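You operate a simulated robot arm through the tools that you are given. There is no shell and no other tool. Be economical: measure what you need, move in short steps, check, and stop when the job is done.

Carry out the task below with a simulated two-armed robot. There is one attempt and no reset: what you move stays moved.

JOB
Bring the tension knob into its green band and clamp it.
Fine: CARRIAGE knob off and locked before the clear guard opens; free the clamp knob first; shut the guard again. Where these are worked on the way, their far stop is far enough and under half their travel is too little: clear guard.

The check looks at the end state, three seconds after you hand in, the way a careful person would. Anything else that was tipped, shoved, dropped, spilled or broken makes it a failure.

ROBOT AND FRAMES
Two 7-joint arms with fingered hands on one trunk, on a base that drives. Base frame: it is fixed to the floor where the robot stands at the start and does not move with it; the origin is under the middle of the robot, x ahead of it, y to its left, z up. Readings come in m, degrees, newtons and seconds.
The left shoulder is at the start at [0.03, 0.119, 1.244], the right one opposite. With the tool pointing down near the work surface each hand reaches from about 0.3 to 0.54 m from the robot's upright axis, wherever it stands, measured 20 degrees to its own side. Places, roughly: carriage knob [0.7, -0.1, 0.6]; carriage lock [0.7, -0.2, 0.6]; clear guard [0.7, -0.3, 1.2]; control box [0.7, -1.7, 1.2]; tension clamp knob [0.7, -0.3, 1]; tension knob [0.7, -0.3, 1.1]. Payload 3.8 kg a hand.
The tool frame of a hand sits at the grasp point between the pads (the TCP): z along the fingers, y along the line on which they close. The tips reach 0.025 m beyond it. The gripper opens to 0.088 m. The gripper's body begins 0.029 m behind the TCP. The gripper is a hand of 4 fingers: y runs from the thumb to the fingers, the wrist lies at [-0.013, -0.106, -0.174] in the tool frame, and closing takes about 1.5 s.
Orientation is told as [roll, pitch, yaw] about the base's x, y, z axes, in that order, counted from this pose: with the fingers straight down and the wrist toward the robot, the tool's x, y and z point along [0, 1, 0], [1, 0, 0] and [0, 0, -1] of the base frame.

CONTROLS
- The arms move only by the tool arm_command. It takes "left_commands", "right_commands" or both (then of equal length, played together; a hand with none holds still); each is a list of rows, each a list of 7 numbers: the turn, a rotation vector about the tool's x, y, z in units of 45 degrees (1.0 is 45 degrees), then the shift along the tool's x, y, z in units of 150 mm (1.0 is 150 mm), then the closure, from 0 (fully open) to 1 (shut). In form: [[ax, ay, az, tx, ty, tz, claw], ...]. A call has 1 to 12 rows; each row is the pose to reach, as a shift and turn from the pose commanded when the call began, along the tool's axes at that moment. A call with a number of a shift or a turn outside -1 to 1 is refused whole. Each row takes 0.2 s and may step no farther than 0.05 m and 8.6 degrees from the row before; otherwise, or with a gripper value out of range, the whole call is refused. Where a pose cannot be reached the arm comes as near as it can. A force on the tool above 80 N (or 10 N above the force at the start of the call, whichever is more), or a blocked arm, ends the call early, and 0.2 s more pass. Each finger travels about 0.153 m/s and halts on what it meets, pressing with about 31 N; the grip force reading is that of the motor and also rises with nothing between the fingers. The clock runs only during rows and for 0.2 s after the last one: add rows that repeat a pose to give the fingers time. The reply holds the time, the measured pose of the TCP, the force on the tool along the base axes, the opening and the grip force, in the units named above and with some noise, with the torque about the TCP (base axes, N m) and any sound that the robot's microphone picked up.
- Cameras (640 x 400 px; columns grow to the right, rows downward): "scene" is now at [0.0483, -0.0296, 1.7876]; the picture's right is [-0.40, -0.91, 0.00], its down [-0.73, 0.32, -0.60] and it looks along [0.55, -0.24, -0.80] (base axes); focal length 271 px, centre (320, 200). "left" rides on the left gripper at [-0.064, -0.083, -0.098] in its tool frame; the picture's right is [-0.62, -0.37, 0.69], its down [0.71, -0.63, 0.30] and it looks along [0.32, 0.68, 0.65] (tool axes); focal length 265 px, centre (320, 200). "right" rides on the right gripper at [0.064, -0.083, -0.098] in its tool frame; the picture's right is [-0.62, 0.37, -0.69], its down [-0.72, -0.63, 0.30] and it looks along [-0.32, 0.68, 0.65] (tool axes); focal length 265 px, centre (320, 200). There is no depth. A picture from a camera that has moved, and an enlarged one, comes with that camera's place and axes in the base frame and with its lens.
- snapshot(camera): a new picture of that camera. It takes no simulated time.
- raise_lower(by): slides the trunk up (or, below 0, down) by that many m; the arms and the scene camera ride with it, the base frame stays. It gives what a move gives, with no picture.
- roll_base(legs): drives the robot by 1 to 6 legs, each [ahead, left, turn to the left] in m, m and degrees, along the robot's own axes; the way and the turn of a leg run together, so that a leg with both is an arc; at most 1.5 m and 180 degrees a leg. The arms and the cameras ride along, it lands a little off, and it stops where it bumps. It gives what a move gives.
- preshape(shape, hand): the hand has 4 fingers and takes this shape, open, in about a second: jaw (thumb against the fingers, like two jaws); tri (thumb and two fingers); tip (a fingertip pinch); poke (one finger out to press); point (the index stretched); flat (the hand flat); cup (the hand cupped); fist (a fist). The gripper value then closes the fingers along that shape, each until it touches; the sizes above hold for jaw. It gives what a move gives, with no picture.
- pan_tilt(pan, tilt): turns the head with the scene camera to pan (to the left, within 120 degrees either way) and tilt (down, from -29 to 69), counted from straight ahead of the robot. It gives what a move gives.
- close_up(camera, box): a new picture of the part [left, top, right, bottom] of that camera's present view, enlarged. It takes no simulated time.
- sign_off(): hands the job in; it is judged then, once.

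Work in short steps. Places have to be worked out from the pictures, the camera data and where the tool is seen: move nearer, look again, correct. Check each grasp and each placing, and mend what went wrong. You have 120 turns and 100 pictures in all, those below and enlarged ones among them. Open the grippers and draw the arms clear of the work before you hand the job in, unless the task says otherwise; then end with one line.

The tools are called after "Emit:" by a JSON object that holds its "name" and its "arguments". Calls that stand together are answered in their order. arm_command: Moves the arms, as the interface text tells. Its arguments: {"type":"object","properties":{"left_commands":{"type":"array","items":{"type":"array","items":{"type":"number"}}},"right_commands":{"type":"array","items":{"type":"array","items":{"type":"number"}}}},"required":[]} The other tools are called the same way: raise_lower (by) slides the trunk up or down; preshape (shape, hand) gives the hand a shape; roll_base (legs) drives the base; pan_tilt (pan, tilt) turns the head that bears the scene camera; snapshot (camera) takes a picture; close_up (camera, box) takes an enlarged picture of a part of a camera's view; sign_off () hands the job in.

At the start:

```text
time: 0.0
left_position: [0.5053, 0.0201, 1.3443]
left_tcp_rot: [-0.1, -0.1, 0.0]
left_force: [-0.5, -0.6, 0.3]
left_wrist_torque: [-0.02, 0.02, 0.01]
left_opening: 0.0876
left_grasp_force: 0.1
left_shape: jaw
right_position: [0.3936, -0.3967, 1.4198]
right_tcp_rot: [0.0, 0.1, -0.1]
right_force: [0.3, -0.3, 0.2]
right_wrist_torque: [-0.02, 0.01, 0.0]
right_opening: 0.0877
right_grasp_force: 0.1
right_shape: jaw
trunk travel left (down, up): [-0.4, 0.19]
robot x, y, heading: [0.0026, 0.0013, -0.2]
head pan, tilt: [-23.9, 53.1]
```

scene: 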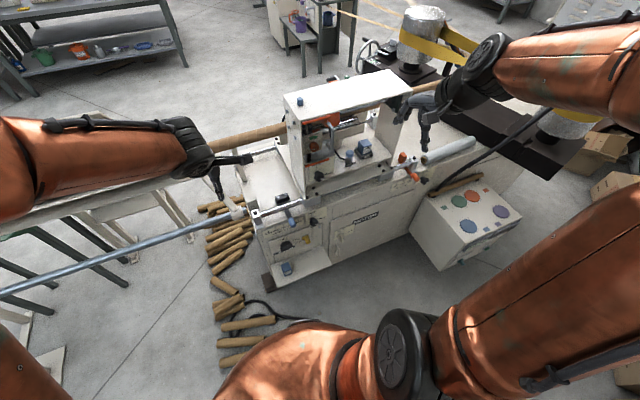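
right: 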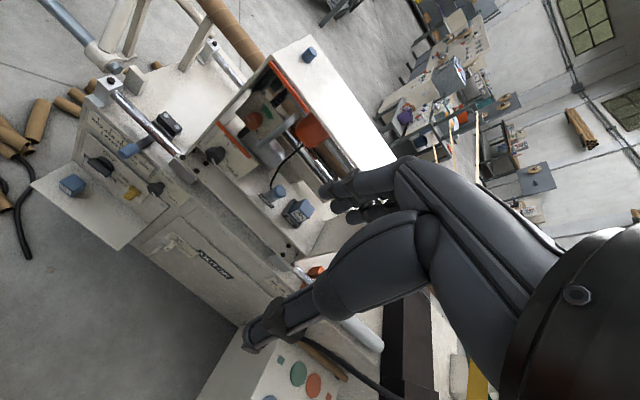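
left: 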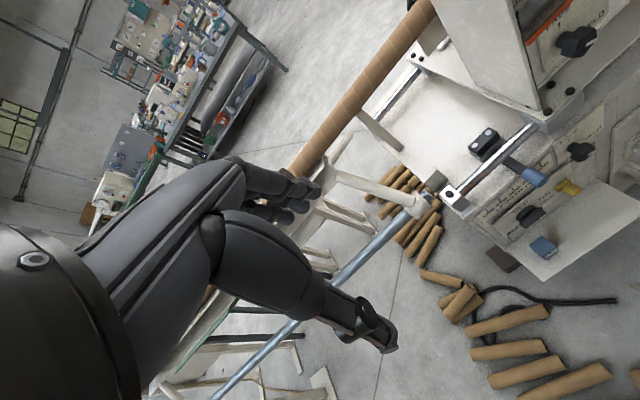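

I begin by looking closer at the machine in the scene view to identify the knobs, lock and guard.

Emit:
{"name": "close_up", "arguments": {"camera": "scene", "box": [230, 170, 390, 290]}}

Emit:
{"name": "close_up", "arguments": {"camera": "scene", "box": [270, 70, 430, 190]}}

Emit:
{"name": "close_up", "arguments": {"camera": "right", "box": [180, 30, 380, 250]}}

Emit:
{"name": "close_up", "arguments": {"camera": "right", "box": [20, 60, 240, 280]}}

```text
3.33 times, centred on (310, 230) of scene
camera zoom: at [0.0483, -0.0296, 1.7876], right [-0.4, -0.91, 0.0], down [-0.73, 0.32, -0.6], along [0.55, -0.24, -0.8], focal length 902 px, centre (353, 100)
```

zoom: 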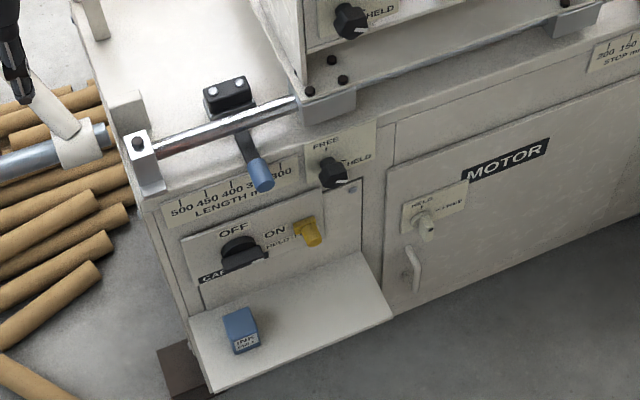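

```text
3.33 times, centred on (350, 130) of scene
camera zoom: at [0.0483, -0.0296, 1.7876], right [-0.4, -0.91, 0.0], down [-0.73, 0.32, -0.6], along [0.55, -0.24, -0.8], focal length 902 px, centre (220, 433)
```

zoom: 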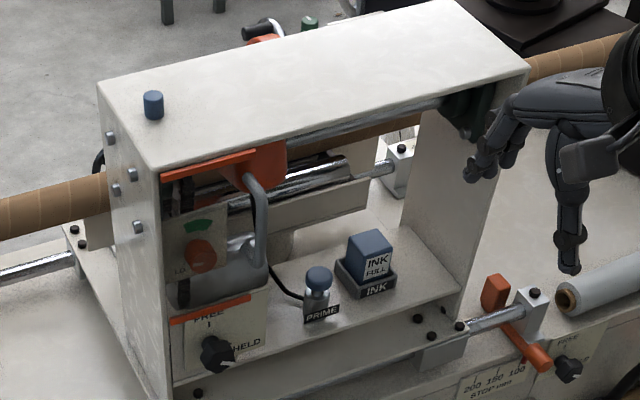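

```text
1.82 times, centred on (280, 140) of right
camera zoom: at [0.3109, -0.3328, 1.5166], right [0.37, -0.62, 0.69], down [-0.63, -0.71, -0.3], along [0.68, -0.33, -0.65], focal length 483 px, centre (393, 309)
```

zoom: 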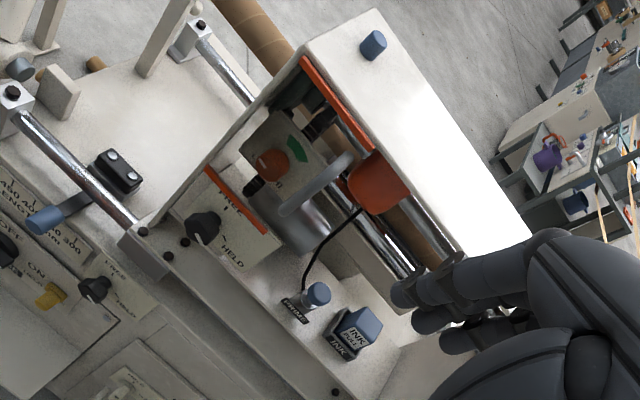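

```text
1.82 times, centred on (130, 170) of right
camera zoom: at [0.3109, -0.3328, 1.5166], right [0.37, -0.62, 0.69], down [-0.63, -0.71, -0.3], along [0.68, -0.33, -0.65], focal length 483 px, centre (666, 254)
```

zoom: 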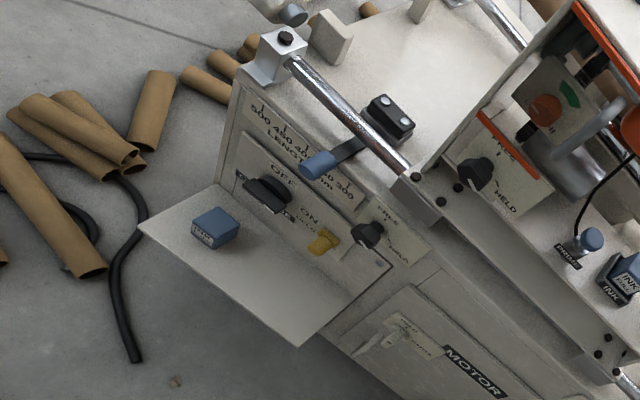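

The carriage knob (OFF/ON, with yellow lock) is low on the front, and the tension dial sits behind a clear guard with a D-handle, with the FREE/HELD clamp knob beneath. I lower the trunk partway to see the front more head-on.

Emit:
{"name": "raise_lower", "arguments": {"by": -0.2}}

Emit:
{"name": "pan_tilt", "arguments": {"pan": -20, "tilt": 40}}

Emit:
{"name": "snapshot", "arguments": {"camera": "scene"}}

```text
time: 2.2
left_position: [0.5042, 0.02, 1.1429]
left_tcp_rot: [-0.1, -0.1, 0.0]
left_force: [-0.1, 0.2, 0.4]
left_wrist_torque: [-0.02, 0.03, -0.02]
left_opening: 0.0874
left_grasp_force: 0.0
left_shape: jaw
right_position: [0.3931, -0.3965, 1.2204]
right_tcp_rot: [0.0, 0.1, 0.0]
right_force: [0.2, 0.0, -0.4]
right_wrist_torque: [-0.01, -0.02, 0.03]
right_opening: 0.0875
right_grasp_force: 0.1
right_shape: jaw
trunk travel left (down, up): [-0.2, 0.39]
robot x, y, heading: [-0.0004, 0.0009, -0.2]
head pan, tilt: [-23.9, 53.1]
```

```text
time: 2.9
left_position: [0.5051, 0.0211, 1.1429]
left_tcp_rot: [0.0, 0.1, 0.0]
left_force: [-0.4, 0.0, -0.1]
left_wrist_torque: [0.01, 0.01, -0.01]
left_opening: 0.0874
left_grasp_force: 0.1
left_shape: jaw
right_position: [0.3936, -0.3971, 1.2192]
right_tcp_rot: [-0.1, -0.1, 0.0]
right_force: [0.2, 0.6, -0.4]
right_wrist_torque: [0.0, 0.01, 0.01]
right_opening: 0.0878
right_grasp_force: 0.1
right_shape: jaw
trunk travel left (down, up): [-0.2, 0.39]
robot x, y, heading: [-0.0039, 0.0042, -0.3]
head pan, tilt: [-20.0, 40.0]
```

```text
92 pictures are left
camera scene: at [0.0605, -0.0287, 1.6058], right [-0.34, -0.94, 0.0], down [-0.6, 0.22, -0.77], along [0.72, -0.26, -0.64], focal length 271 px, centre (320, 200)
```

scene: 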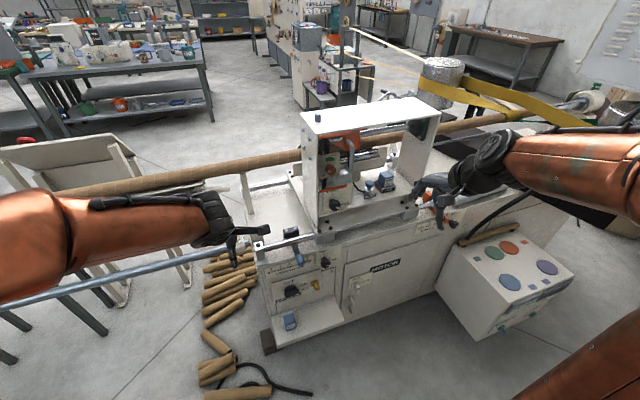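

Emit:
{"name": "close_up", "arguments": {"camera": "scene", "box": [300, 120, 400, 220]}}

Emit:
{"name": "close_up", "arguments": {"camera": "scene", "box": [255, 225, 355, 340]}}

```text
4.00 times, centred on (350, 170) of scene
camera zoom: at [0.0605, -0.0287, 1.6058], right [-0.34, -0.94, 0.0], down [-0.6, 0.22, -0.77], along [0.72, -0.26, -0.64], focal length 1083 px, centre (200, 320)
```

zoom: 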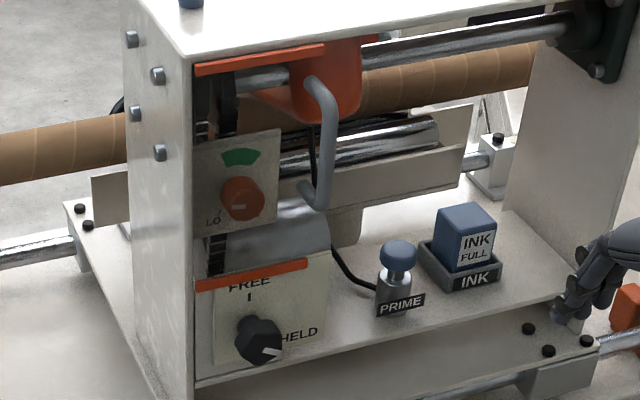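

```text
3.48 times, centred on (305, 282) of scene
camera zoom: at [0.0605, -0.0287, 1.6058], right [-0.34, -0.94, 0.0], down [-0.6, 0.22, -0.77], along [0.72, -0.26, -0.64], focal length 942 px, centre (372, -87)
```

zoom: 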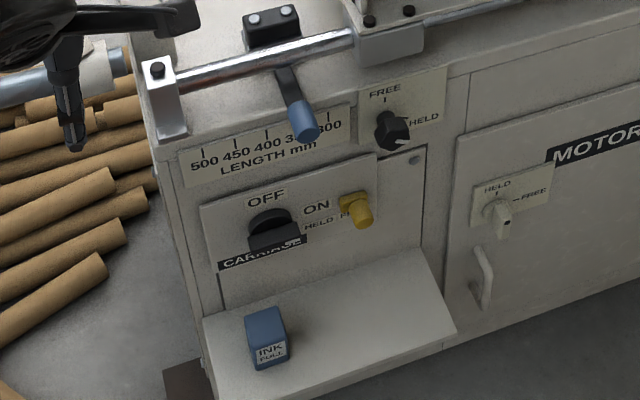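

I zoom in harder to read the knob pointers and the guard's construction.

Emit:
{"name": "close_up", "arguments": {"camera": "scene", "box": [275, 265, 325, 305]}}

Emit:
{"name": "close_up", "arguments": {"camera": "scene", "box": [312, 120, 362, 160]}}

Emit:
{"name": "close_up", "arguments": {"camera": "scene", "box": [312, 155, 362, 220]}}

Emit:
{"name": "close_up", "arguments": {"camera": "right", "box": [240, 60, 440, 220]}}

```text
10.00 times, centred on (300, 285) of scene
camera zoom: at [0.0605, -0.0287, 1.6058], right [-0.34, -0.94, 0.0], down [-0.6, 0.22, -0.77], along [0.72, -0.26, -0.64], focal length 2707 px, centre (520, -650)
```

zoom: 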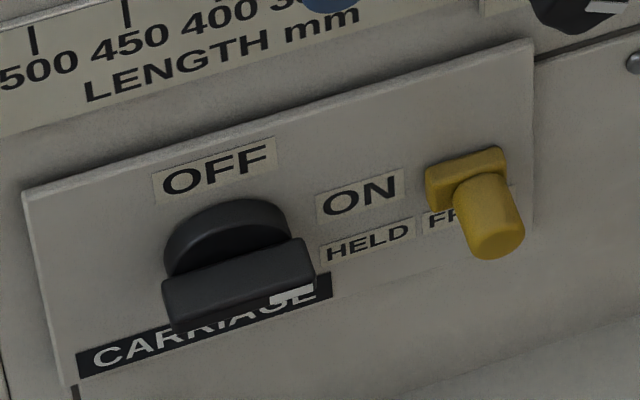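

```text
10.00 times, centred on (337, 140) of scene
camera zoom: at [0.0605, -0.0287, 1.6058], right [-0.34, -0.94, 0.0], down [-0.6, 0.22, -0.77], along [0.72, -0.26, -0.64], focal length 2707 px, centre (150, 800)
```

zoom: 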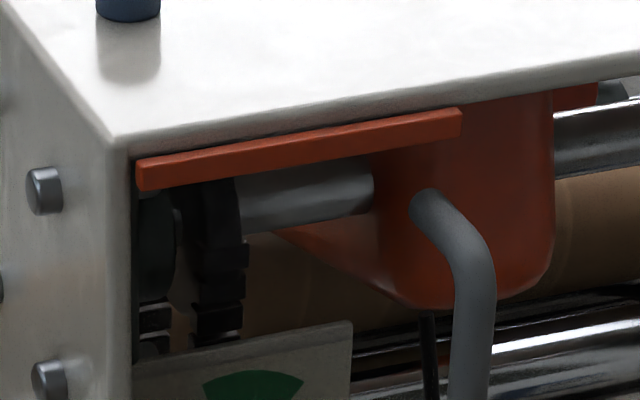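

```text
6.15 times, centred on (337, 188) of scene
camera zoom: at [0.0605, -0.0287, 1.6058], right [-0.34, -0.94, 0.0], down [-0.6, 0.22, -0.77], along [0.72, -0.26, -0.64], focal length 1666 px, centre (215, 277)
```

zoom: 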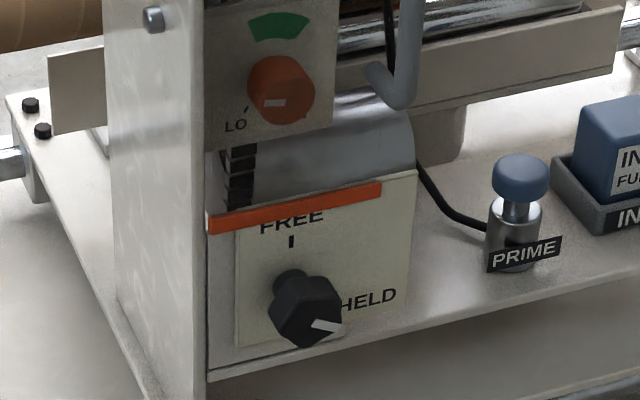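

```text
2.50 times, centred on (340, 140) of right
camera zoom: at [0.3109, -0.3328, 1.3166], right [0.37, -0.62, 0.69], down [-0.63, -0.71, -0.3], along [0.68, -0.33, -0.65], focal length 664 px, centre (270, 350)
```

zoom: 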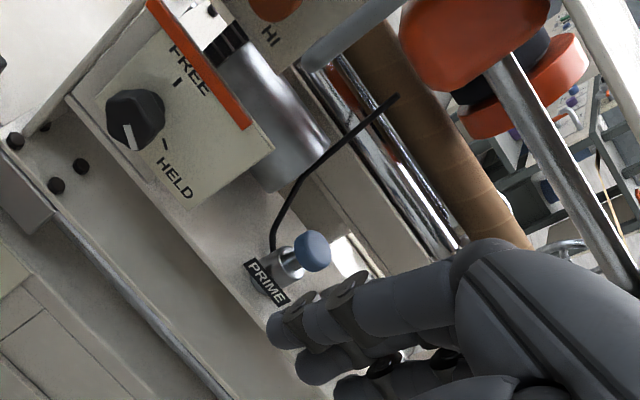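

Reading: CARRIAGE knob points at ON, the yellow lock is at FREE, the clamp is at HELD and the tension pointer is at LO. Triangulated from two heights: carriage knob about (0.68, -0.127, 0.588), clamp (0.69, -0.311, 1.005), tension (0.74, -0.312, 1.12), guard handle (0.70, -0.363, 1.13..1.21). I draw the left hand back, then lower the trunk.

Emit:
{"name": "arm_command", "arguments": {"left_commands": [[0, 0, 0, 0, -0.3, 0, 0], [0, 0, 0, 0, -0.6, 0, 0], [0, 0, 0, -0.2, -0.8, 0, 0]]}}

Emit:
{"name": "raise_lower", "arguments": {"by": -0.2}}

Emit:
{"name": "pan_tilt", "arguments": {"pan": -15, "tilt": 40}}

Emit:
{"name": "snapshot", "arguments": {"camera": "scene"}}

```text
time: 3.7
left_position: [0.3832, -0.0092, 1.1423]
left_tcp_rot: [0.1, 0.0, -0.1]
left_force: [0.3, 0.1, -0.4]
left_wrist_torque: [0.01, 0.01, 0.0]
left_opening: 0.0878
left_grasp_force: 0.0
left_shape: jaw
right_position: [0.3932, -0.3976, 1.2192]
right_tcp_rot: [0.1, 0.1, -0.1]
right_force: [0.0, -0.1, -0.3]
right_wrist_torque: [0.0, 0.01, 0.01]
right_opening: 0.0876
right_grasp_force: 0.1
right_shape: jaw
trunk travel left (down, up): [-0.2, 0.39]
robot x, y, heading: [-0.0015, -0.0005, -0.1]
head pan, tilt: [-20.0, 40.0]
```

```text
time: 5.9
left_position: [0.3844, -0.0082, 0.9427]
left_tcp_rot: [0.0, 0.0, 0.0]
left_force: [0.4, 0.3, 0.8]
left_wrist_torque: [0.01, 0.01, -0.01]
left_opening: 0.0876
left_grasp_force: 0.0
left_shape: jaw
right_position: [0.3934, -0.3983, 1.0194]
right_tcp_rot: [0.0, -0.1, -0.1]
right_force: [-0.3, 0.4, -0.3]
right_wrist_torque: [-0.02, 0.01, -0.01]
right_opening: 0.0875
right_grasp_force: 0.0
right_shape: jaw
trunk travel left (down, up): [0.0, 0.59]
robot x, y, heading: [0.0006, 0.0017, -0.3]
head pan, tilt: [-20.0, 40.0]
```

```text
time: 6.5
left_position: [0.3839, -0.0094, 0.9421]
left_tcp_rot: [0.0, 0.0, -0.1]
left_force: [0.0, 0.2, -0.8]
left_wrist_torque: [0.0, 0.01, 0.0]
left_opening: 0.088
left_grasp_force: 0.1
left_shape: jaw
right_position: [0.3932, -0.3976, 1.0201]
right_tcp_rot: [0.0, 0.0, 0.0]
right_force: [0.1, -0.4, 0.0]
right_wrist_torque: [0.01, 0.02, 0.01]
right_opening: 0.0877
right_grasp_force: 0.0
right_shape: jaw
trunk travel left (down, up): [0.0, 0.59]
robot x, y, heading: [-0.0014, 0.0018, 0.1]
head pan, tilt: [-15.0, 40.0]
```

```text
85 pictures are left
camera scene: at [0.0627, -0.0217, 1.4059], right [-0.26, -0.97, 0.0], down [-0.62, 0.17, -0.77], along [0.74, -0.2, -0.64], focal length 271 px, centre (320, 200)
```

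scene: 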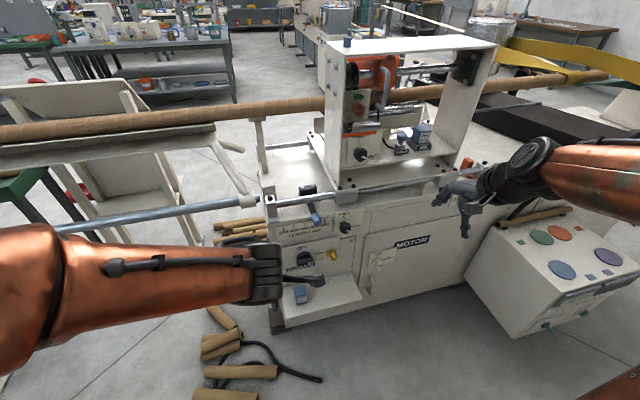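

Good view. I zoom on the carriage panel and on the guard area.

Emit:
{"name": "close_up", "arguments": {"camera": "scene", "box": [265, 215, 365, 325]}}

Emit:
{"name": "close_up", "arguments": {"camera": "scene", "box": [325, 45, 425, 175]}}

```text
3.64 times, centred on (315, 270) of scene
camera zoom: at [0.0627, -0.0217, 1.4059], right [-0.26, -0.97, 0.0], down [-0.62, 0.17, -0.77], along [0.74, -0.2, -0.64], focal length 984 px, centre (338, -54)
```

zoom: 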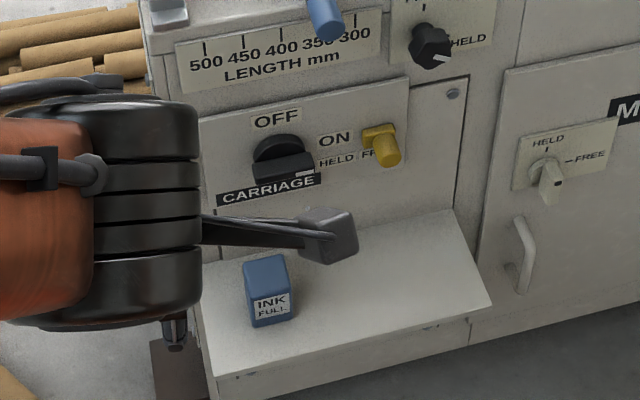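

```text
3.08 times, centred on (375, 110) of scene
camera zoom: at [0.0627, -0.0217, 1.4059], right [-0.26, -0.97, 0.0], down [-0.62, 0.17, -0.77], along [0.74, -0.2, -0.64], focal length 833 px, centre (151, 477)
```

zoom: 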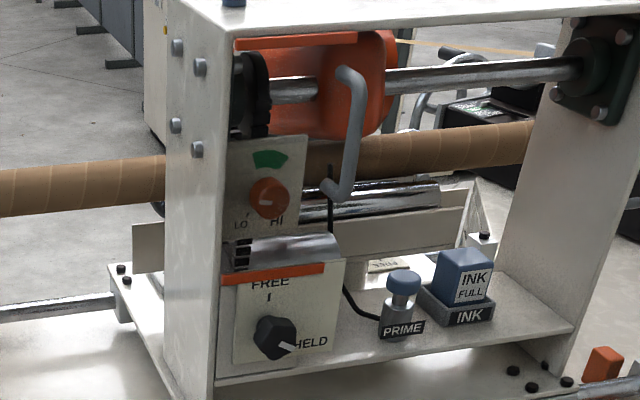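

Refined: carriage knob wing centre about (0.67, -0.128, 0.60), lock about (0.665, -0.236, 0.594), shelf at z 0.41 reaching to x 0.57. I move the left hand aside and bring the right hand down, pitching the fingers forward.

Emit:
{"name": "arm_command", "arguments": {"left_commands": [[0, 0, 0, 0.2, 0, 0, 0], [0, 0, 0, 0.4, 0, 0, 0], [0, 0, 0, 0.6, 0, 0, 0], [0, 0, 0, 0.8, 0, 0, 0], [0, 0, 0, 1.0, 0, 0, 0], [0, 0, 0, 1.0, 0, 0, 0]], "right_commands": [[-0.167, 0, 0, 0.167, 0.03, 0.167, 0], [-0.333, 0, 0, 0.333, 0.06, 0.333, 0], [-0.5, 0, 0, 0.5, 0.1, 0.5, 0], [-0.667, 0, 0, 0.667, 0.13, 0.667, 0], [-0.833, 0, 0, 0.833, 0.167, 0.833, 0], [-1, 0, 0, 1, 0.2, 1, 0]]}}

Emit:
{"name": "snapshot", "arguments": {"camera": "right"}}

```text
time: 8.2
left_position: [0.3854, 0.1422, 0.9427]
left_tcp_rot: [0.1, 0.0, 0.0]
left_force: [0.2, -1.1, 0.4]
left_wrist_torque: [0.05, 0.0, -0.01]
left_opening: 0.0876
left_grasp_force: 0.0
left_shape: jaw
right_position: [0.4508, -0.1152, 1.1214]
right_tcp_rot: [-18.5, -67.3, 30.3]
right_force: [-1.2, 0.8, -0.6]
right_wrist_torque: [0.04, 0.01, -0.02]
right_opening: 0.0879
right_grasp_force: 0.0
right_shape: jaw
right hand out of reach, approached as far as the arm can: row 2, 3, 4, 5, 6
trunk travel left (down, up): [0.0, 0.59]
robot x, y, heading: [-0.0006, -0.0004, 0.1]
head pan, tilt: [-15.0, 40.0]
stopped in row 6 (right hand): the arm was blocked; the commanded pose is now the measured one
```

```text
82 pictures are left
camera right: at [0.318, -0.0854, 1.0708], right [-0.37, -0.64, 0.67], down [0.23, -0.76, -0.61], along [0.9, -0.07, 0.43], focal length 265 px, centre (320, 200)
```

right: 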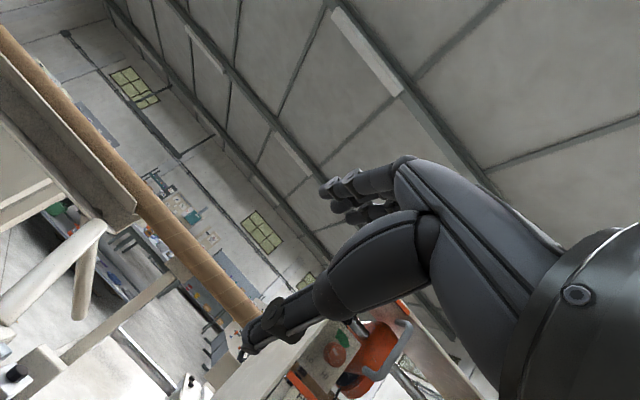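

The arm went astray (out of reach early). I look at its configuration.

Emit:
{"name": "snapshot", "arguments": {"camera": "scene"}}

```text
81 pictures are left
camera scene: at [0.0634, -0.0217, 1.4058], right [-0.26, -0.97, 0.0], down [-0.62, 0.17, -0.77], along [0.74, -0.2, -0.64], focal length 271 px, centre (320, 200)
```

scene: 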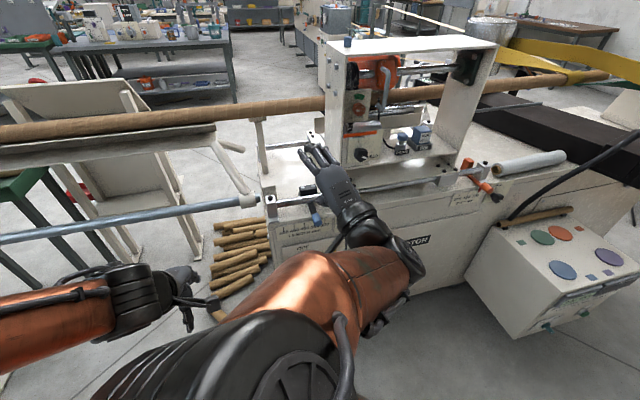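

The arm is strongly folded because the hand is level with the shoulder. I raise the trunk for a roomier posture, then undo the twist and move the hand out and downward with tool vertical.

Emit:
{"name": "raise_lower", "arguments": {"by": 0.25}}

Emit:
{"name": "arm_command", "arguments": {"right_commands": [[0.15, 0, 0.035, -0.1, 0, -0.1, 0], [0.3, -0.005, 0.07, -0.2, 0, -0.2, 0], [0.45, -0.01, 0.105, -0.3, 0, -0.3, 0], [0.6, -0.015, 0.14, -0.4, 0, -0.4, 0], [0.75, -0.02, 0.175, -0.5, 0, -0.5, 0], [0.9, -0.025, 0.21, -0.6, 0, -0.6, 0]]}}

```text
time: 10.7
left_position: [0.3837, 0.1419, 1.1922]
left_tcp_rot: [0.0, 0.0, 0.0]
left_force: [0.3, -0.3, -0.1]
left_wrist_torque: [-0.03, 0.0, -0.02]
left_opening: 0.0877
left_grasp_force: 0.1
left_shape: jaw
right_position: [0.4495, -0.115, 1.3705]
right_tcp_rot: [-18.5, -67.3, 30.4]
right_force: [-0.4, -0.4, 0.4]
right_wrist_torque: [-0.02, 0.0, -0.02]
right_opening: 0.0878
right_grasp_force: 0.0
right_shape: jaw
trunk travel left (down, up): [-0.25, 0.34]
robot x, y, heading: [-0.0013, 0.0001, 0.0]
head pan, tilt: [-15.0, 40.0]
```

```text
time: 11.6
left_position: [0.3846, 0.141, 1.1924]
left_tcp_rot: [0.0, 0.0, -0.1]
left_force: [-0.7, -0.2, -0.5]
left_wrist_torque: [-0.03, 0.01, -0.02]
left_opening: 0.0878
left_grasp_force: 0.1
left_shape: jaw
right_position: [0.4235, -0.2317, 1.3678]
right_tcp_rot: [-4.2, -45.1, 3.8]
right_force: [-0.6, -0.1, 1.2]
right_wrist_torque: [0.01, -0.03, -0.02]
right_opening: 0.0876
right_grasp_force: 0.0
right_shape: jaw
trunk travel left (down, up): [-0.25, 0.34]
robot x, y, heading: [0.0012, 0.002, -0.3]
head pan, tilt: [-15.0, 40.0]
stopped in row 4 (right hand): the arm was blocked; the commanded pose is now the measured one
```

Now at pitch -45. I continue moving down and to the right while levelling toward vertical.

Emit:
{"name": "arm_command", "arguments": {"right_commands": [[0.1, 0, 0, -0.15, -0.05, 0.05, 0], [0.2, 0, 0, -0.3, -0.1, 0.1, 0], [0.35, 0, 0, -0.45, -0.2, 0.2, 0], [0.5, 0, 0, -0.6, -0.3, 0.3, 0], [0.65, 0, 0, -0.7, -0.4, 0.4, 0], [0.8, 0, 0, -0.8, -0.5, 0.5, 0], [0.95, 0, 0, -0.8, -0.6, 0.6, 0], [1, 0, 0, -0.8, -0.7, 0.7, 0]]}}

```text
time: 13.4
left_position: [0.385, 0.1405, 1.1928]
left_tcp_rot: [0.1, 0.0, -0.1]
left_force: [-0.7, -0.2, 0.0]
left_wrist_torque: [0.02, 0.02, 0.0]
left_opening: 0.0879
left_grasp_force: 0.0
left_shape: jaw
right_position: [0.4265, -0.3599, 1.2261]
right_tcp_rot: [-3.0, 0.0, 0.8]
right_force: [0.9, -0.4, -0.4]
right_wrist_torque: [0.03, 0.03, 0.01]
right_opening: 0.0879
right_grasp_force: 0.0
right_shape: jaw
trunk travel left (down, up): [-0.25, 0.34]
robot x, y, heading: [0.0028, -0.0002, -0.0]
head pan, tilt: [-15.0, 40.0]
```

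Vertical again. I lower the hand straight down.

Emit:
{"name": "arm_command", "arguments": {"right_commands": [[0, 0, 0, 0.1, 0, 0.25, 0], [0, 0, 0, 0.2, 0, 0.5, 0], [0, 0, 0, 0.3, 0, 0.75, 0], [0, 0, 0, 0.4, 0, 1, 0]]}}

Emit:
{"name": "arm_command", "arguments": {"right_commands": [[0, 0, 0, 0.1, 0, 0.25, 0], [0, 0, 0, 0.2, 0, 0.5, 0], [0, 0, 0, 0.3, 0, 0.75, 0], [0, 0, 0, 0.3, 0, 1, 0]]}}

Emit:
{"name": "arm_command", "arguments": {"right_commands": [[0, 0, 0, 0.05, 0, 0.25, 0], [0, 0, 0, 0.1, 0, 0.5, 0], [0, 0, 0, 0.15, 0, 0.75, 0], [0, 0, 0, 0.15, 0, 1, 0]]}}

```text
time: 14.4
left_position: [0.388, 0.1465, 1.1909]
left_tcp_rot: [-0.3, 0.2, -0.1]
left_force: [-0.3, 0.6, 0.5]
left_wrist_torque: [-0.02, 0.04, -0.01]
left_opening: 0.0876
left_grasp_force: 0.0
left_shape: jaw
right_position: [0.4286, -0.2724, 1.1233]
right_tcp_rot: [-3.3, 0.3, 1.0]
right_force: [0.3, 1.0, -0.7]
right_wrist_torque: [-0.01, 0.02, 0.02]
right_opening: 0.0879
right_grasp_force: 0.0
right_shape: jaw
right hand out of reach, approached as far as the arm can: row 2, 3, 4
trunk travel left (down, up): [-0.25, 0.34]
robot x, y, heading: [-0.0022, 0.0005, -0.1]
head pan, tilt: [-15.0, 40.0]
```

```text
time: 15.4
left_position: [0.3824, 0.1428, 1.1919]
left_tcp_rot: [0.4, 0.1, -0.1]
left_force: [-6.6, 13.2, -7.0]
left_wrist_torque: [-0.9, -1.32, -1.63]
left_opening: 0.0876
left_grasp_force: 0.0
left_shape: jaw
right_position: [0.4171, -0.2062, 1.0012]
right_tcp_rot: [-3.1, -0.1, 0.7]
right_force: [0.7, 0.2, -0.4]
right_wrist_torque: [0.01, -0.01, 0.01]
right_opening: 0.088
right_grasp_force: 0.0
right_shape: jaw
right hand out of reach, approached as far as the arm can: row 1, 2, 3, 4
trunk travel left (down, up): [-0.25, 0.34]
robot x, y, heading: [0.0019, 0.0001, 0.3]
head pan, tilt: [-15.0, 40.0]
```

```text
time: 15.9
left_position: [0.381, 0.1483, 1.1882]
left_tcp_rot: [1.1, 0.5, -0.3]
left_force: [-0.1, 1.2, -2.3]
left_wrist_torque: [-0.02, -0.22, -0.12]
left_opening: 0.0876
left_grasp_force: 0.2
left_shape: jaw
right_position: [0.4146, -0.1862, 0.9702]
right_tcp_rot: [-2.9, -0.1, 0.1]
right_force: [-0.1, -0.1, -0.9]
right_wrist_torque: [0.01, 0.01, -0.02]
right_opening: 0.0878
right_grasp_force: 0.0
right_shape: jaw
right hand out of reach, approached as far as the arm can: row 1, 2
trunk travel left (down, up): [-0.25, 0.34]
robot x, y, heading: [0.0012, -0.0009, 0.2]
head pan, tilt: [-15.0, 40.0]
stopped in row 2 (left hand): the force on the tool passed its limit at 93 N (the readings are from after the stop); the commanded pose is now the measured one
```

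The right arm is contacting the left arm. I look.

Emit:
{"name": "pan_tilt", "arguments": {"pan": 0, "tilt": 60}}

Emit:
{"name": "snapshot", "arguments": {"camera": "scene"}}

```text
time: 16.7
left_position: [0.381, 0.148, 1.1879]
left_tcp_rot: [1.2, 0.7, -0.3]
left_force: [-0.7, 3.1, -3.0]
left_wrist_torque: [-0.2, -0.37, -0.44]
left_opening: 0.088
left_grasp_force: 0.1
left_shape: jaw
right_position: [0.4144, -0.1854, 0.9695]
right_tcp_rot: [-3.0, -0.2, 0.1]
right_force: [-0.1, 0.5, 0.0]
right_wrist_torque: [0.0, -0.01, 0.02]
right_opening: 0.0881
right_grasp_force: 0.0
right_shape: jaw
trunk travel left (down, up): [-0.25, 0.34]
robot x, y, heading: [-0.0022, -0.0008, -0.1]
head pan, tilt: [0.0, 60.0]
```

```text
80 pictures are left
camera scene: at [0.0474, 0.0006, 1.6292], right [0.0, -1.0, 0.0], down [-0.87, 0.0, -0.5], along [0.5, 0.0, -0.87], focal length 271 px, centre (320, 200)
```

scene: 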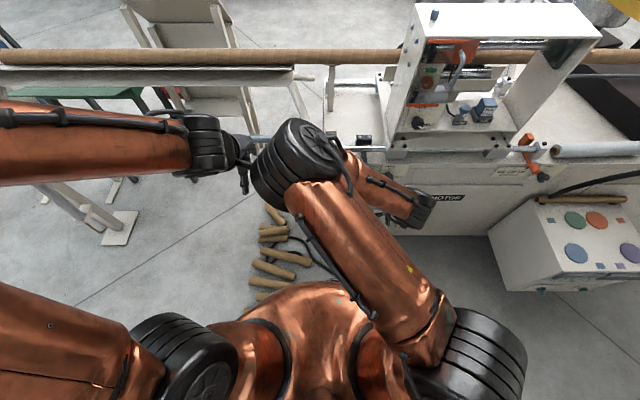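

The right elbow has flipped inward against the left hand. I move the left hand away to the left, and the right hand up and to the right, to restore the outward elbow.

Emit:
{"name": "arm_command", "arguments": {"left_commands": [[0, 0, 0, 0.2, 0, 0, 0], [0, 0, 0, 0.4, 0, 0, 0], [0, 0, 0, 0.6, 0, 0, 0], [0, 0, 0, 0.8, 0, 0, 0], [0, 0, 0, 1.0, 0, 0, 0], [0, 0, 0, 1, 0, 0, 0]]}}

Emit:
{"name": "arm_command", "arguments": {"right_commands": [[0, 0, 0, -0.2, 0, -0.2, 0], [0, 0, 0, -0.4, 0, -0.4, 0], [0, 0, 0, -0.6, 0, -0.6, 0], [0, 0, 0, -0.8, 0, -0.8, 0], [0, 0, 0, -1, 0, -1, 0]]}}

Emit:
{"name": "arm_command", "arguments": {"right_commands": [[0, 0, 0, -0.2, 0, -0.2, 0], [0, 0, 0, -0.4, 0, -0.4, 0], [0, 0, 0, -0.6, 0, -0.6, 0], [0, 0, 0, -0.8, 0, -0.8, 0], [0, 0, 0, -1, 0, -1, 0]]}}

Emit:
{"name": "snapshot", "arguments": {"camera": "scene"}}

```text
time: 18.1
left_position: [0.381, 0.2983, 1.1931]
left_tcp_rot: [1.1, 0.6, -0.3]
left_force: [0.3, 0.5, 0.1]
left_wrist_torque: [0.01, 0.0, 0.01]
left_opening: 0.0876
left_grasp_force: 0.1
left_shape: jaw
right_position: [0.4133, -0.1854, 0.9693]
right_tcp_rot: [-2.9, -0.1, 0.3]
right_force: [0.1, 0.2, 0.2]
right_wrist_torque: [0.0, -0.02, -0.03]
right_opening: 0.0879
right_grasp_force: 0.1
right_shape: jaw
trunk travel left (down, up): [-0.25, 0.34]
robot x, y, heading: [0.003, -0.0036, -0.2]
head pan, tilt: [0.0, 60.0]
```

```text
time: 19.3
left_position: [0.3802, 0.2957, 1.1915]
left_tcp_rot: [1.2, 0.7, -0.3]
left_force: [-0.5, 0.4, -0.1]
left_wrist_torque: [0.02, -0.02, 0.0]
left_opening: 0.0873
left_grasp_force: 0.0
left_shape: jaw
right_position: [0.4115, -0.2959, 1.1275]
right_tcp_rot: [-3.0, 0.0, 0.2]
right_force: [0.5, -0.3, -0.5]
right_wrist_torque: [0.01, -0.01, -0.03]
right_opening: 0.0876
right_grasp_force: 0.1
right_shape: jaw
right hand out of reach, approached as far as the arm can: row 1, 2, 3, 4, 5
trunk travel left (down, up): [-0.25, 0.34]
robot x, y, heading: [0.0016, -0.001, -0.1]
head pan, tilt: [0.0, 60.0]
```

```text
time: 20.5
left_position: [0.3794, 0.2957, 1.1916]
left_tcp_rot: [1.2, 0.7, -0.3]
left_force: [0.4, 0.0, 0.8]
left_wrist_torque: [0.0, 0.01, -0.01]
left_opening: 0.0877
left_grasp_force: 0.1
left_shape: jaw
right_position: [0.4125, -0.4338, 1.2862]
right_tcp_rot: [-2.9, -0.3, 0.1]
right_force: [0.1, -0.7, -0.1]
right_wrist_torque: [0.02, -0.01, 0.01]
right_opening: 0.0878
right_grasp_force: 0.0
right_shape: jaw
trunk travel left (down, up): [-0.25, 0.34]
robot x, y, heading: [-0.001, 0.0011, 0.0]
head pan, tilt: [0.0, 60.0]
```

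```text
79 pictures are left
camera scene: at [0.0465, -0.0005, 1.6291], right [0.0, -1.0, 0.0], down [-0.87, 0.0, -0.5], along [0.5, 0.0, -0.87], focal length 271 px, centre (320, 200)
```

scene: 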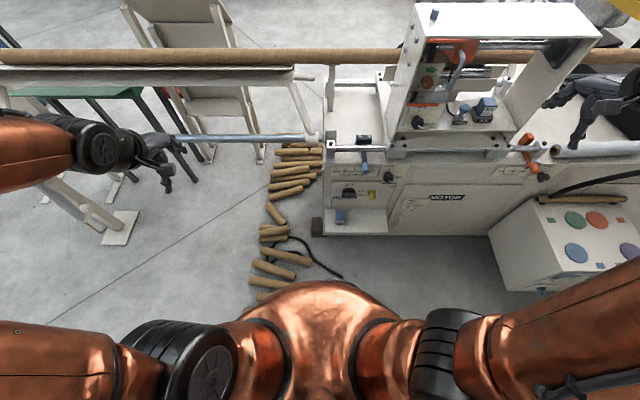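

The elbow is outward again. I lower the hand at a wide radius, step by step.

Emit:
{"name": "arm_command", "arguments": {"right_commands": [[0, 0, 0, 0, 0, 0.25, 0], [0, 0, 0, 0, 0, 0.5, 0], [0, 0, 0, 0, 0, 0.75, 0], [0, 0, 0, 0, 0, 1, 0]]}}

Emit:
{"name": "arm_command", "arguments": {"right_commands": [[0, 0, 0, 0, 0, 0.25, 0], [0, 0, 0, 0, 0, 0.5, 0], [0, 0, 0, 0, 0, 0.75, 0], [0, 0, 0, 0, 0, 1, 0]]}}

Emit:
{"name": "snapshot", "arguments": {"camera": "scene"}}

```text
time: 21.5
left_position: [0.3824, 0.2967, 1.1924]
left_tcp_rot: [1.2, 0.7, -0.3]
left_force: [0.3, 0.7, -1.1]
left_wrist_torque: [0.0, 0.0, -0.05]
left_opening: 0.0878
left_grasp_force: 0.1
left_shape: jaw
right_position: [0.4118, -0.4427, 1.1377]
right_tcp_rot: [-2.8, -0.1, 0.2]
right_force: [0.7, 0.9, -0.5]
right_wrist_torque: [0.0, -0.02, -0.01]
right_opening: 0.0883
right_grasp_force: 0.0
right_shape: jaw
trunk travel left (down, up): [-0.25, 0.34]
robot x, y, heading: [-0.0013, 0.0008, -0.0]
head pan, tilt: [0.0, 60.0]
```

```text
time: 22.5
left_position: [0.3811, 0.2966, 1.1922]
left_tcp_rot: [1.1, 0.8, -0.3]
left_force: [0.1, -0.6, -0.1]
left_wrist_torque: [-0.01, -0.03, 0.03]
left_opening: 0.0877
left_grasp_force: 0.1
left_shape: jaw
right_position: [0.412, -0.4505, 0.9856]
right_tcp_rot: [-2.9, -0.2, 0.2]
right_force: [0.3, -0.4, 0.1]
right_wrist_torque: [0.0, 0.01, 0.06]
right_opening: 0.0879
right_grasp_force: 0.0
right_shape: jaw
trunk travel left (down, up): [-0.25, 0.34]
robot x, y, heading: [-0.0023, -0.0025, 0.0]
head pan, tilt: [0.0, 60.0]
```

```text
78 pictures are left
camera scene: at [0.0479, -0.0006, 1.6291], right [0.0, -1.0, 0.0], down [-0.87, 0.0, -0.5], along [0.5, 0.0, -0.87], focal length 271 px, centre (320, 200)
```

scene: 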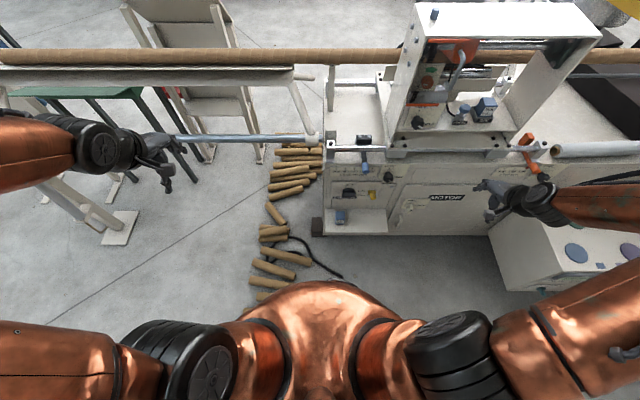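

Works well. Continue down and inward.

Emit:
{"name": "arm_command", "arguments": {"right_commands": [[0, 0, 0, 0.1, 0, 0.25, 0], [0, 0, 0, 0.2, 0, 0.5, 0], [0, 0, 0, 0.4, 0, 0.7, 0], [0, 0, 0, 0.6, 0, 0.9, 0], [0, 0, 0, 0.8, 0, 1, 0]]}}

Emit:
{"name": "arm_command", "arguments": {"right_commands": [[-0.15, 0, 0, 0.1, 0, 0.1, 0], [-0.3, 0, 0, 0.2, 0, 0.2, 0], [-0.45, 0, 0, 0.3, 0, 0.3, 0], [-0.6, 0, 0, 0.4, 0, 0.4, 0], [-0.75, 0, 0, 0.5, 0, 0.5, 0], [-0.9, 0, 0, 0.6, 0, 0.6, 0], [-1, 0, 0, 0.6, 0, 0.6, 0]]}}

Emit:
{"name": "snapshot", "arguments": {"camera": "right"}}

```text
time: 23.7
left_position: [0.381, 0.2986, 1.1909]
left_tcp_rot: [1.0, 0.7, -0.3]
left_force: [-0.2, 0.5, 0.1]
left_wrist_torque: [-0.03, 0.03, 0.01]
left_opening: 0.0876
left_grasp_force: 0.1
left_shape: jaw
right_position: [0.4132, -0.3376, 0.8304]
right_tcp_rot: [-3.0, -0.1, 0.2]
right_force: [0.2, 0.1, -0.4]
right_wrist_torque: [-0.02, 0.01, 0.0]
right_opening: 0.0882
right_grasp_force: 0.1
right_shape: jaw
trunk travel left (down, up): [-0.25, 0.34]
robot x, y, heading: [-0.0017, 0.0006, -0.0]
head pan, tilt: [0.0, 60.0]
```

```text
time: 25.3
left_position: [0.3815, 0.2974, 1.1927]
left_tcp_rot: [1.0, 0.7, -0.3]
left_force: [0.0, -0.4, -0.5]
left_wrist_torque: [-0.01, 0.0, -0.01]
left_opening: 0.0877
left_grasp_force: 0.2
left_shape: jaw
right_position: [0.41, -0.2537, 0.7369]
right_tcp_rot: [-4.2, -45.2, 3.2]
right_force: [0.1, -0.4, 0.3]
right_wrist_torque: [-0.01, -0.02, 0.01]
right_opening: 0.0879
right_grasp_force: 0.0
right_shape: jaw
trunk travel left (down, up): [-0.25, 0.34]
robot x, y, heading: [-0.0002, -0.0009, 0.0]
head pan, tilt: [0.0, 60.0]
```

```text
77 pictures are left
camera right: at [0.2828, -0.1884, 0.7422], right [-0.23, -0.58, 0.78], down [-0.22, -0.75, -0.62], along [0.95, -0.32, 0.04], focal length 265 px, centre (320, 200)
```

right: 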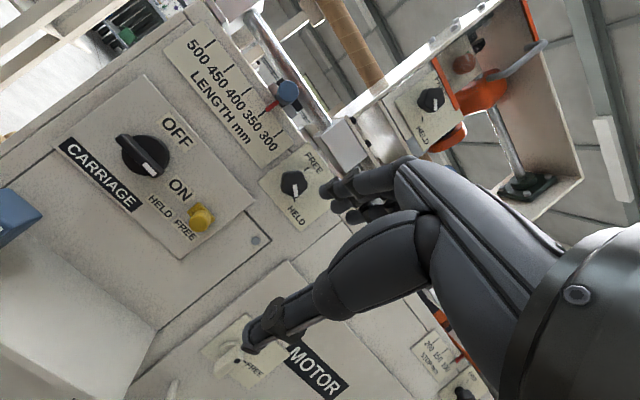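

Excellent pose and view. The hand camera confirms the knob at about (0.67, -0.127, 0.61) and the lock at (0.67, -0.234, 0.61). I zoom on the panel.

Emit:
{"name": "close_up", "arguments": {"camera": "right", "box": [50, 90, 230, 270]}}

Emit:
{"name": "close_up", "arguments": {"camera": "right", "box": [380, 0, 580, 150]}}

```text
2.22 times, centred on (140, 180) of right
camera zoom: at [0.2828, -0.1884, 0.7422], right [-0.23, -0.58, 0.78], down [-0.22, -0.75, -0.62], along [0.95, -0.32, 0.04], focal length 590 px, centre (720, 244)
```

zoom: 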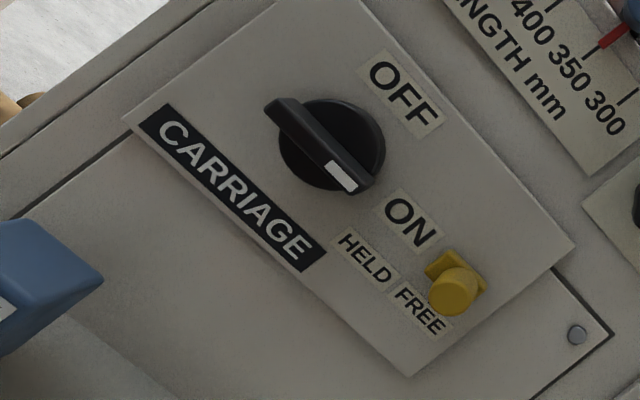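

```text
2.67 times, centred on (480, 75) of right
camera zoom: at [0.2828, -0.1884, 0.7422], right [-0.23, -0.58, 0.78], down [-0.22, -0.75, -0.62], along [0.95, -0.32, 0.04], focal length 708 px, centre (-107, 533)
```

zoom: 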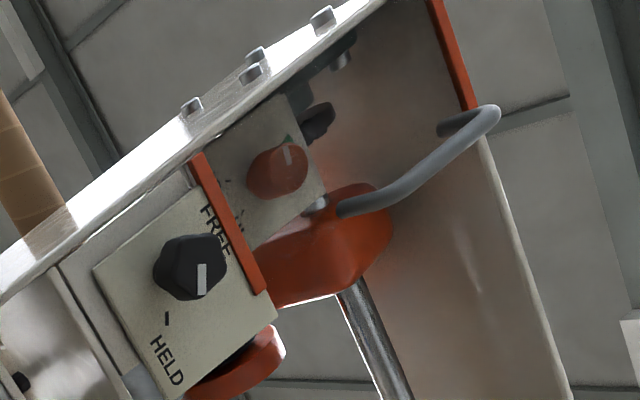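

Knob points right (ON); OFF is 90° counter-clockwise. I pitch the hand level and bring it in front of the carriage knob.

Emit:
{"name": "arm_command", "arguments": {"right_commands": [[-0.14, 0, 0, 0.127, 0.026, 0.14, 0], [-0.28, 0, 0, 0.253, 0.052, 0.28, 0], [-0.43, 0, 0, 0.38, 0.078, 0.42, 0], [-0.57, 0, 0, 0.506, 0.104, 0.57, 0], [-0.71, 0, 0, 0.633, 0.13, 0.71, 0], [-0.86, 0, 0, 0.76, 0.156, 0.86, 0], [-1, 0, 0, 0.885, 0.183, 1, 0]]}}

Emit:
{"name": "snapshot", "arguments": {"camera": "right"}}

Emit:
{"name": "snapshot", "arguments": {"camera": "scene"}}

```text
time: 26.9
left_position: [0.3809, 0.2977, 1.1918]
left_tcp_rot: [1.1, 0.6, -0.4]
left_force: [-0.4, 0.1, 0.4]
left_wrist_torque: [0.02, -0.01, -0.02]
left_opening: 0.0876
left_grasp_force: 0.1
left_shape: jaw
right_position: [0.4781, -0.189, 0.8164]
right_tcp_rot: [-30.0, -84.1, 30.0]
right_force: [0.4, 0.1, 0.3]
right_wrist_torque: [0.03, -0.01, 0.02]
right_opening: 0.0882
right_grasp_force: 0.0
right_shape: jaw
right hand out of reach, approached as far as the arm can: row 3, 4, 5, 6, 7
trunk travel left (down, up): [-0.25, 0.34]
robot x, y, heading: [0.0011, 0.0018, -0.0]
head pan, tilt: [0.0, 60.0]
```

```text
74 pictures are left
camera right: at [0.3731, -0.1276, 0.7385], right [-0.66, -0.6, 0.46], down [0.25, -0.75, -0.62], along [0.71, -0.29, 0.64], focal length 265 px, centre (320, 200)
```

right: 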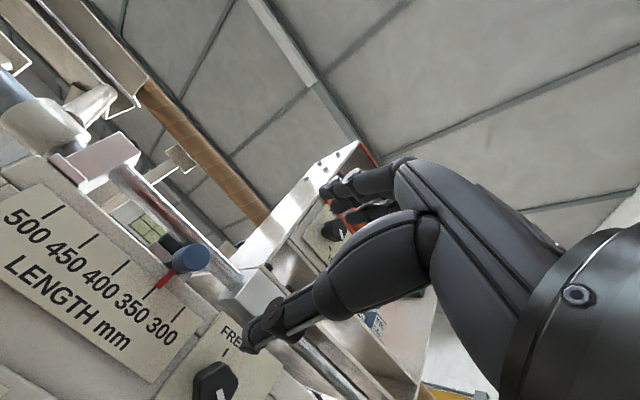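

```text
73 pictures are left
camera scene: at [0.0467, 0.001, 1.6291], right [0.0, -1.0, 0.0], down [-0.87, 0.0, -0.5], along [0.5, 0.0, -0.87], focal length 271 px, centre (320, 200)
```

scene: 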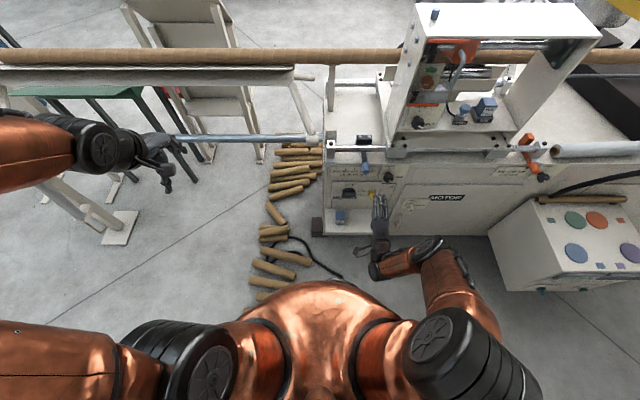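

The hand reached the level orientation but the wrist can't get lower with its wrist underneath. A roll that puts the wrist on the right side suits this arm better; I roll the hand counter-clockwise 45° in place first.

Emit:
{"name": "arm_command", "arguments": {"right_commands": [[0, 0, -0.17, -0.1, 0.1, -0.1, 0], [0, 0, -0.33, -0.2, 0.2, -0.2, 0], [0, 0, -0.5, -0.3, 0.3, -0.3, 0], [0, 0, -0.67, -0.4, 0.4, -0.37, 0], [0, 0, -0.83, -0.43, 0.5, -0.37, 0], [0, 0, -1, -0.43, 0.5, -0.37, 0]]}}

Emit:
{"name": "raise_lower", "arguments": {"by": -0.12}}

```text
time: 28.3
left_position: [0.3812, 0.2976, 1.1937]
left_tcp_rot: [1.1, 0.6, -0.4]
left_force: [0.5, 0.6, -1.0]
left_wrist_torque: [0.01, 0.01, -0.02]
left_opening: 0.0877
left_grasp_force: 0.0
left_shape: jaw
right_position: [0.4317, -0.2465, 0.8984]
right_tcp_rot: [-82.8, -41.6, 85.2]
right_force: [0.8, -0.2, -0.6]
right_wrist_torque: [0.01, -0.05, -0.04]
right_opening: 0.0879
right_grasp_force: 0.0
right_shape: jaw
trunk travel left (down, up): [-0.25, 0.34]
robot x, y, heading: [-0.0008, 0.0006, -0.0]
head pan, tilt: [0.0, 60.0]
```

```text
time: 29.8
left_position: [0.3814, 0.2964, 1.0725]
left_tcp_rot: [1.1, 0.7, -0.3]
left_force: [0.2, 0.3, 0.8]
left_wrist_torque: [0.0, 0.02, 0.04]
left_opening: 0.0875
left_grasp_force: 0.0
left_shape: jaw
right_position: [0.4291, -0.2464, 0.7783]
right_tcp_rot: [-82.9, -41.7, 85.1]
right_force: [-0.1, -0.3, 0.4]
right_wrist_torque: [-0.01, 0.03, 0.03]
right_opening: 0.0883
right_grasp_force: 0.0
right_shape: jaw
trunk travel left (down, up): [-0.13, 0.46]
robot x, y, heading: [0.001, -0.0004, 0.0]
head pan, tilt: [0.0, 60.0]
```

That works. I roll another 45° (wrist to the right) while moving toward the carriage knob.

Emit:
{"name": "arm_command", "arguments": {"right_commands": [[0, 0, -0.14, 0.13, -0.01, 0.09, 0], [0, 0, -0.28, 0.26, -0.02, 0.18, 0], [0, 0, -0.43, 0.39, -0.03, 0.27, 0], [0, 0, -0.57, 0.52, -0.05, 0.36, 0], [0, 0, -0.71, 0.65, -0.06, 0.45, 0], [0, 0, -0.86, 0.78, -0.07, 0.54, 0], [0, 0, -1, 0.906, -0.086, 0.63, 0]]}}

Emit:
{"name": "snapshot", "arguments": {"camera": "right"}}

```text
time: 31.4
left_position: [0.382, 0.2982, 1.0724]
left_tcp_rot: [1.2, 0.7, -0.4]
left_force: [-0.2, 0.1, -0.3]
left_wrist_torque: [-0.02, 0.0, 0.0]
left_opening: 0.0878
left_grasp_force: 0.0
left_shape: jaw
right_position: [0.5148, -0.1645, 0.6598]
right_tcp_rot: [-84.7, 3.1, 90.2]
right_force: [0.5, -0.1, 0.8]
right_wrist_torque: [0.01, 0.01, 0.01]
right_opening: 0.088
right_grasp_force: 0.1
right_shape: jaw
trunk travel left (down, up): [-0.13, 0.46]
robot x, y, heading: [-0.0013, 0.0008, 0.1]
head pan, tilt: [0.0, 60.0]
```

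```text
72 pictures are left
camera right: at [0.4114, -0.2504, 0.6084], right [-0.63, 0.4, 0.66], down [0.37, -0.59, 0.72], along [0.68, 0.7, 0.23], focal length 265 px, centre (320, 200)
```

right: 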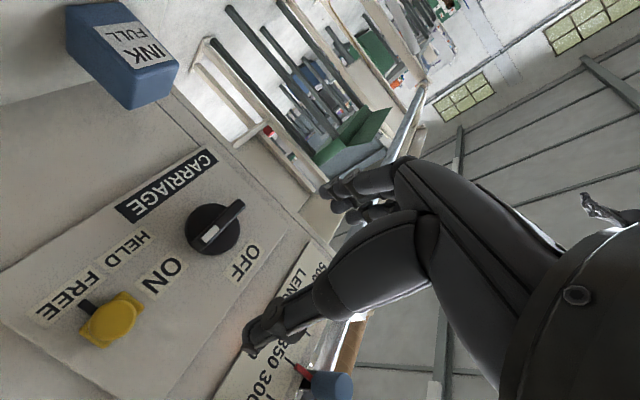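

Reached cleanly. Triangulating from the two wrist views: wing front centre (0.642, -0.131, 0.62), panel near x 0.672, lock tip (0.655, -0.232, 0.616). I move to a standoff in line with the knob.

Emit:
{"name": "arm_command", "arguments": {"right_commands": [[0, -0.06, 0.035, 0.1, 0.12, 0.21, 0], [0, -0.118, 0.069, 0.197, 0.235, 0.42, 0], [0, -0.118, 0.069, 0.197, 0.235, 0.42, 0]]}}

Emit:
{"name": "snapshot", "arguments": {"camera": "right"}}

Emit:
{"name": "close_up", "arguments": {"camera": "scene", "box": [320, 170, 420, 240]}}

```text
time: 32.2
left_position: [0.3809, 0.2963, 1.0708]
left_tcp_rot: [1.0, 0.7, -0.3]
left_force: [0.2, -0.3, -0.3]
left_wrist_torque: [0.0, -0.05, 0.01]
left_opening: 0.088
left_grasp_force: 0.1
left_shape: jaw
right_position: [0.5773, -0.1374, 0.629]
right_tcp_rot: [-90.1, -0.3, 90.0]
right_force: [-0.4, -0.1, 0.5]
right_wrist_torque: [0.02, 0.01, -0.03]
right_opening: 0.0877
right_grasp_force: 0.0
right_shape: jaw
right hand out of reach, approached as far as the arm can: row 2, 3
trunk travel left (down, up): [-0.13, 0.46]
robot x, y, heading: [0.0038, 0.0022, -0.1]
head pan, tilt: [0.0, 60.0]
```

```text
71 pictures are left
camera right: at [0.48, -0.2205, 0.5636], right [-0.69, 0.37, 0.62], down [0.31, -0.63, 0.71], along [0.65, 0.68, 0.33], focal length 265 px, centre (320, 200)
```

right: 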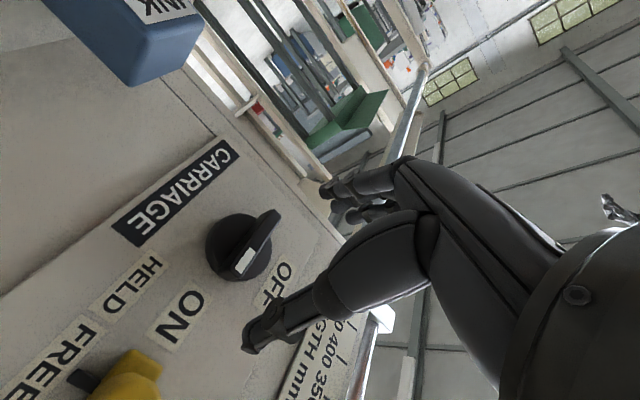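

```text
5.71 times, centred on (370, 205) of scene
camera zoom: at [0.0474, 0.0004, 1.5091], right [0.0, -1.0, 0.0], down [-0.87, 0.0, -0.5], along [0.5, 0.0, -0.87], focal length 1547 px, centre (34, 171)
```

zoom: 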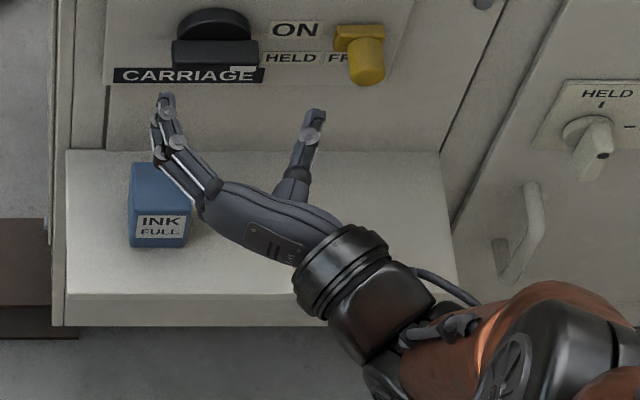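

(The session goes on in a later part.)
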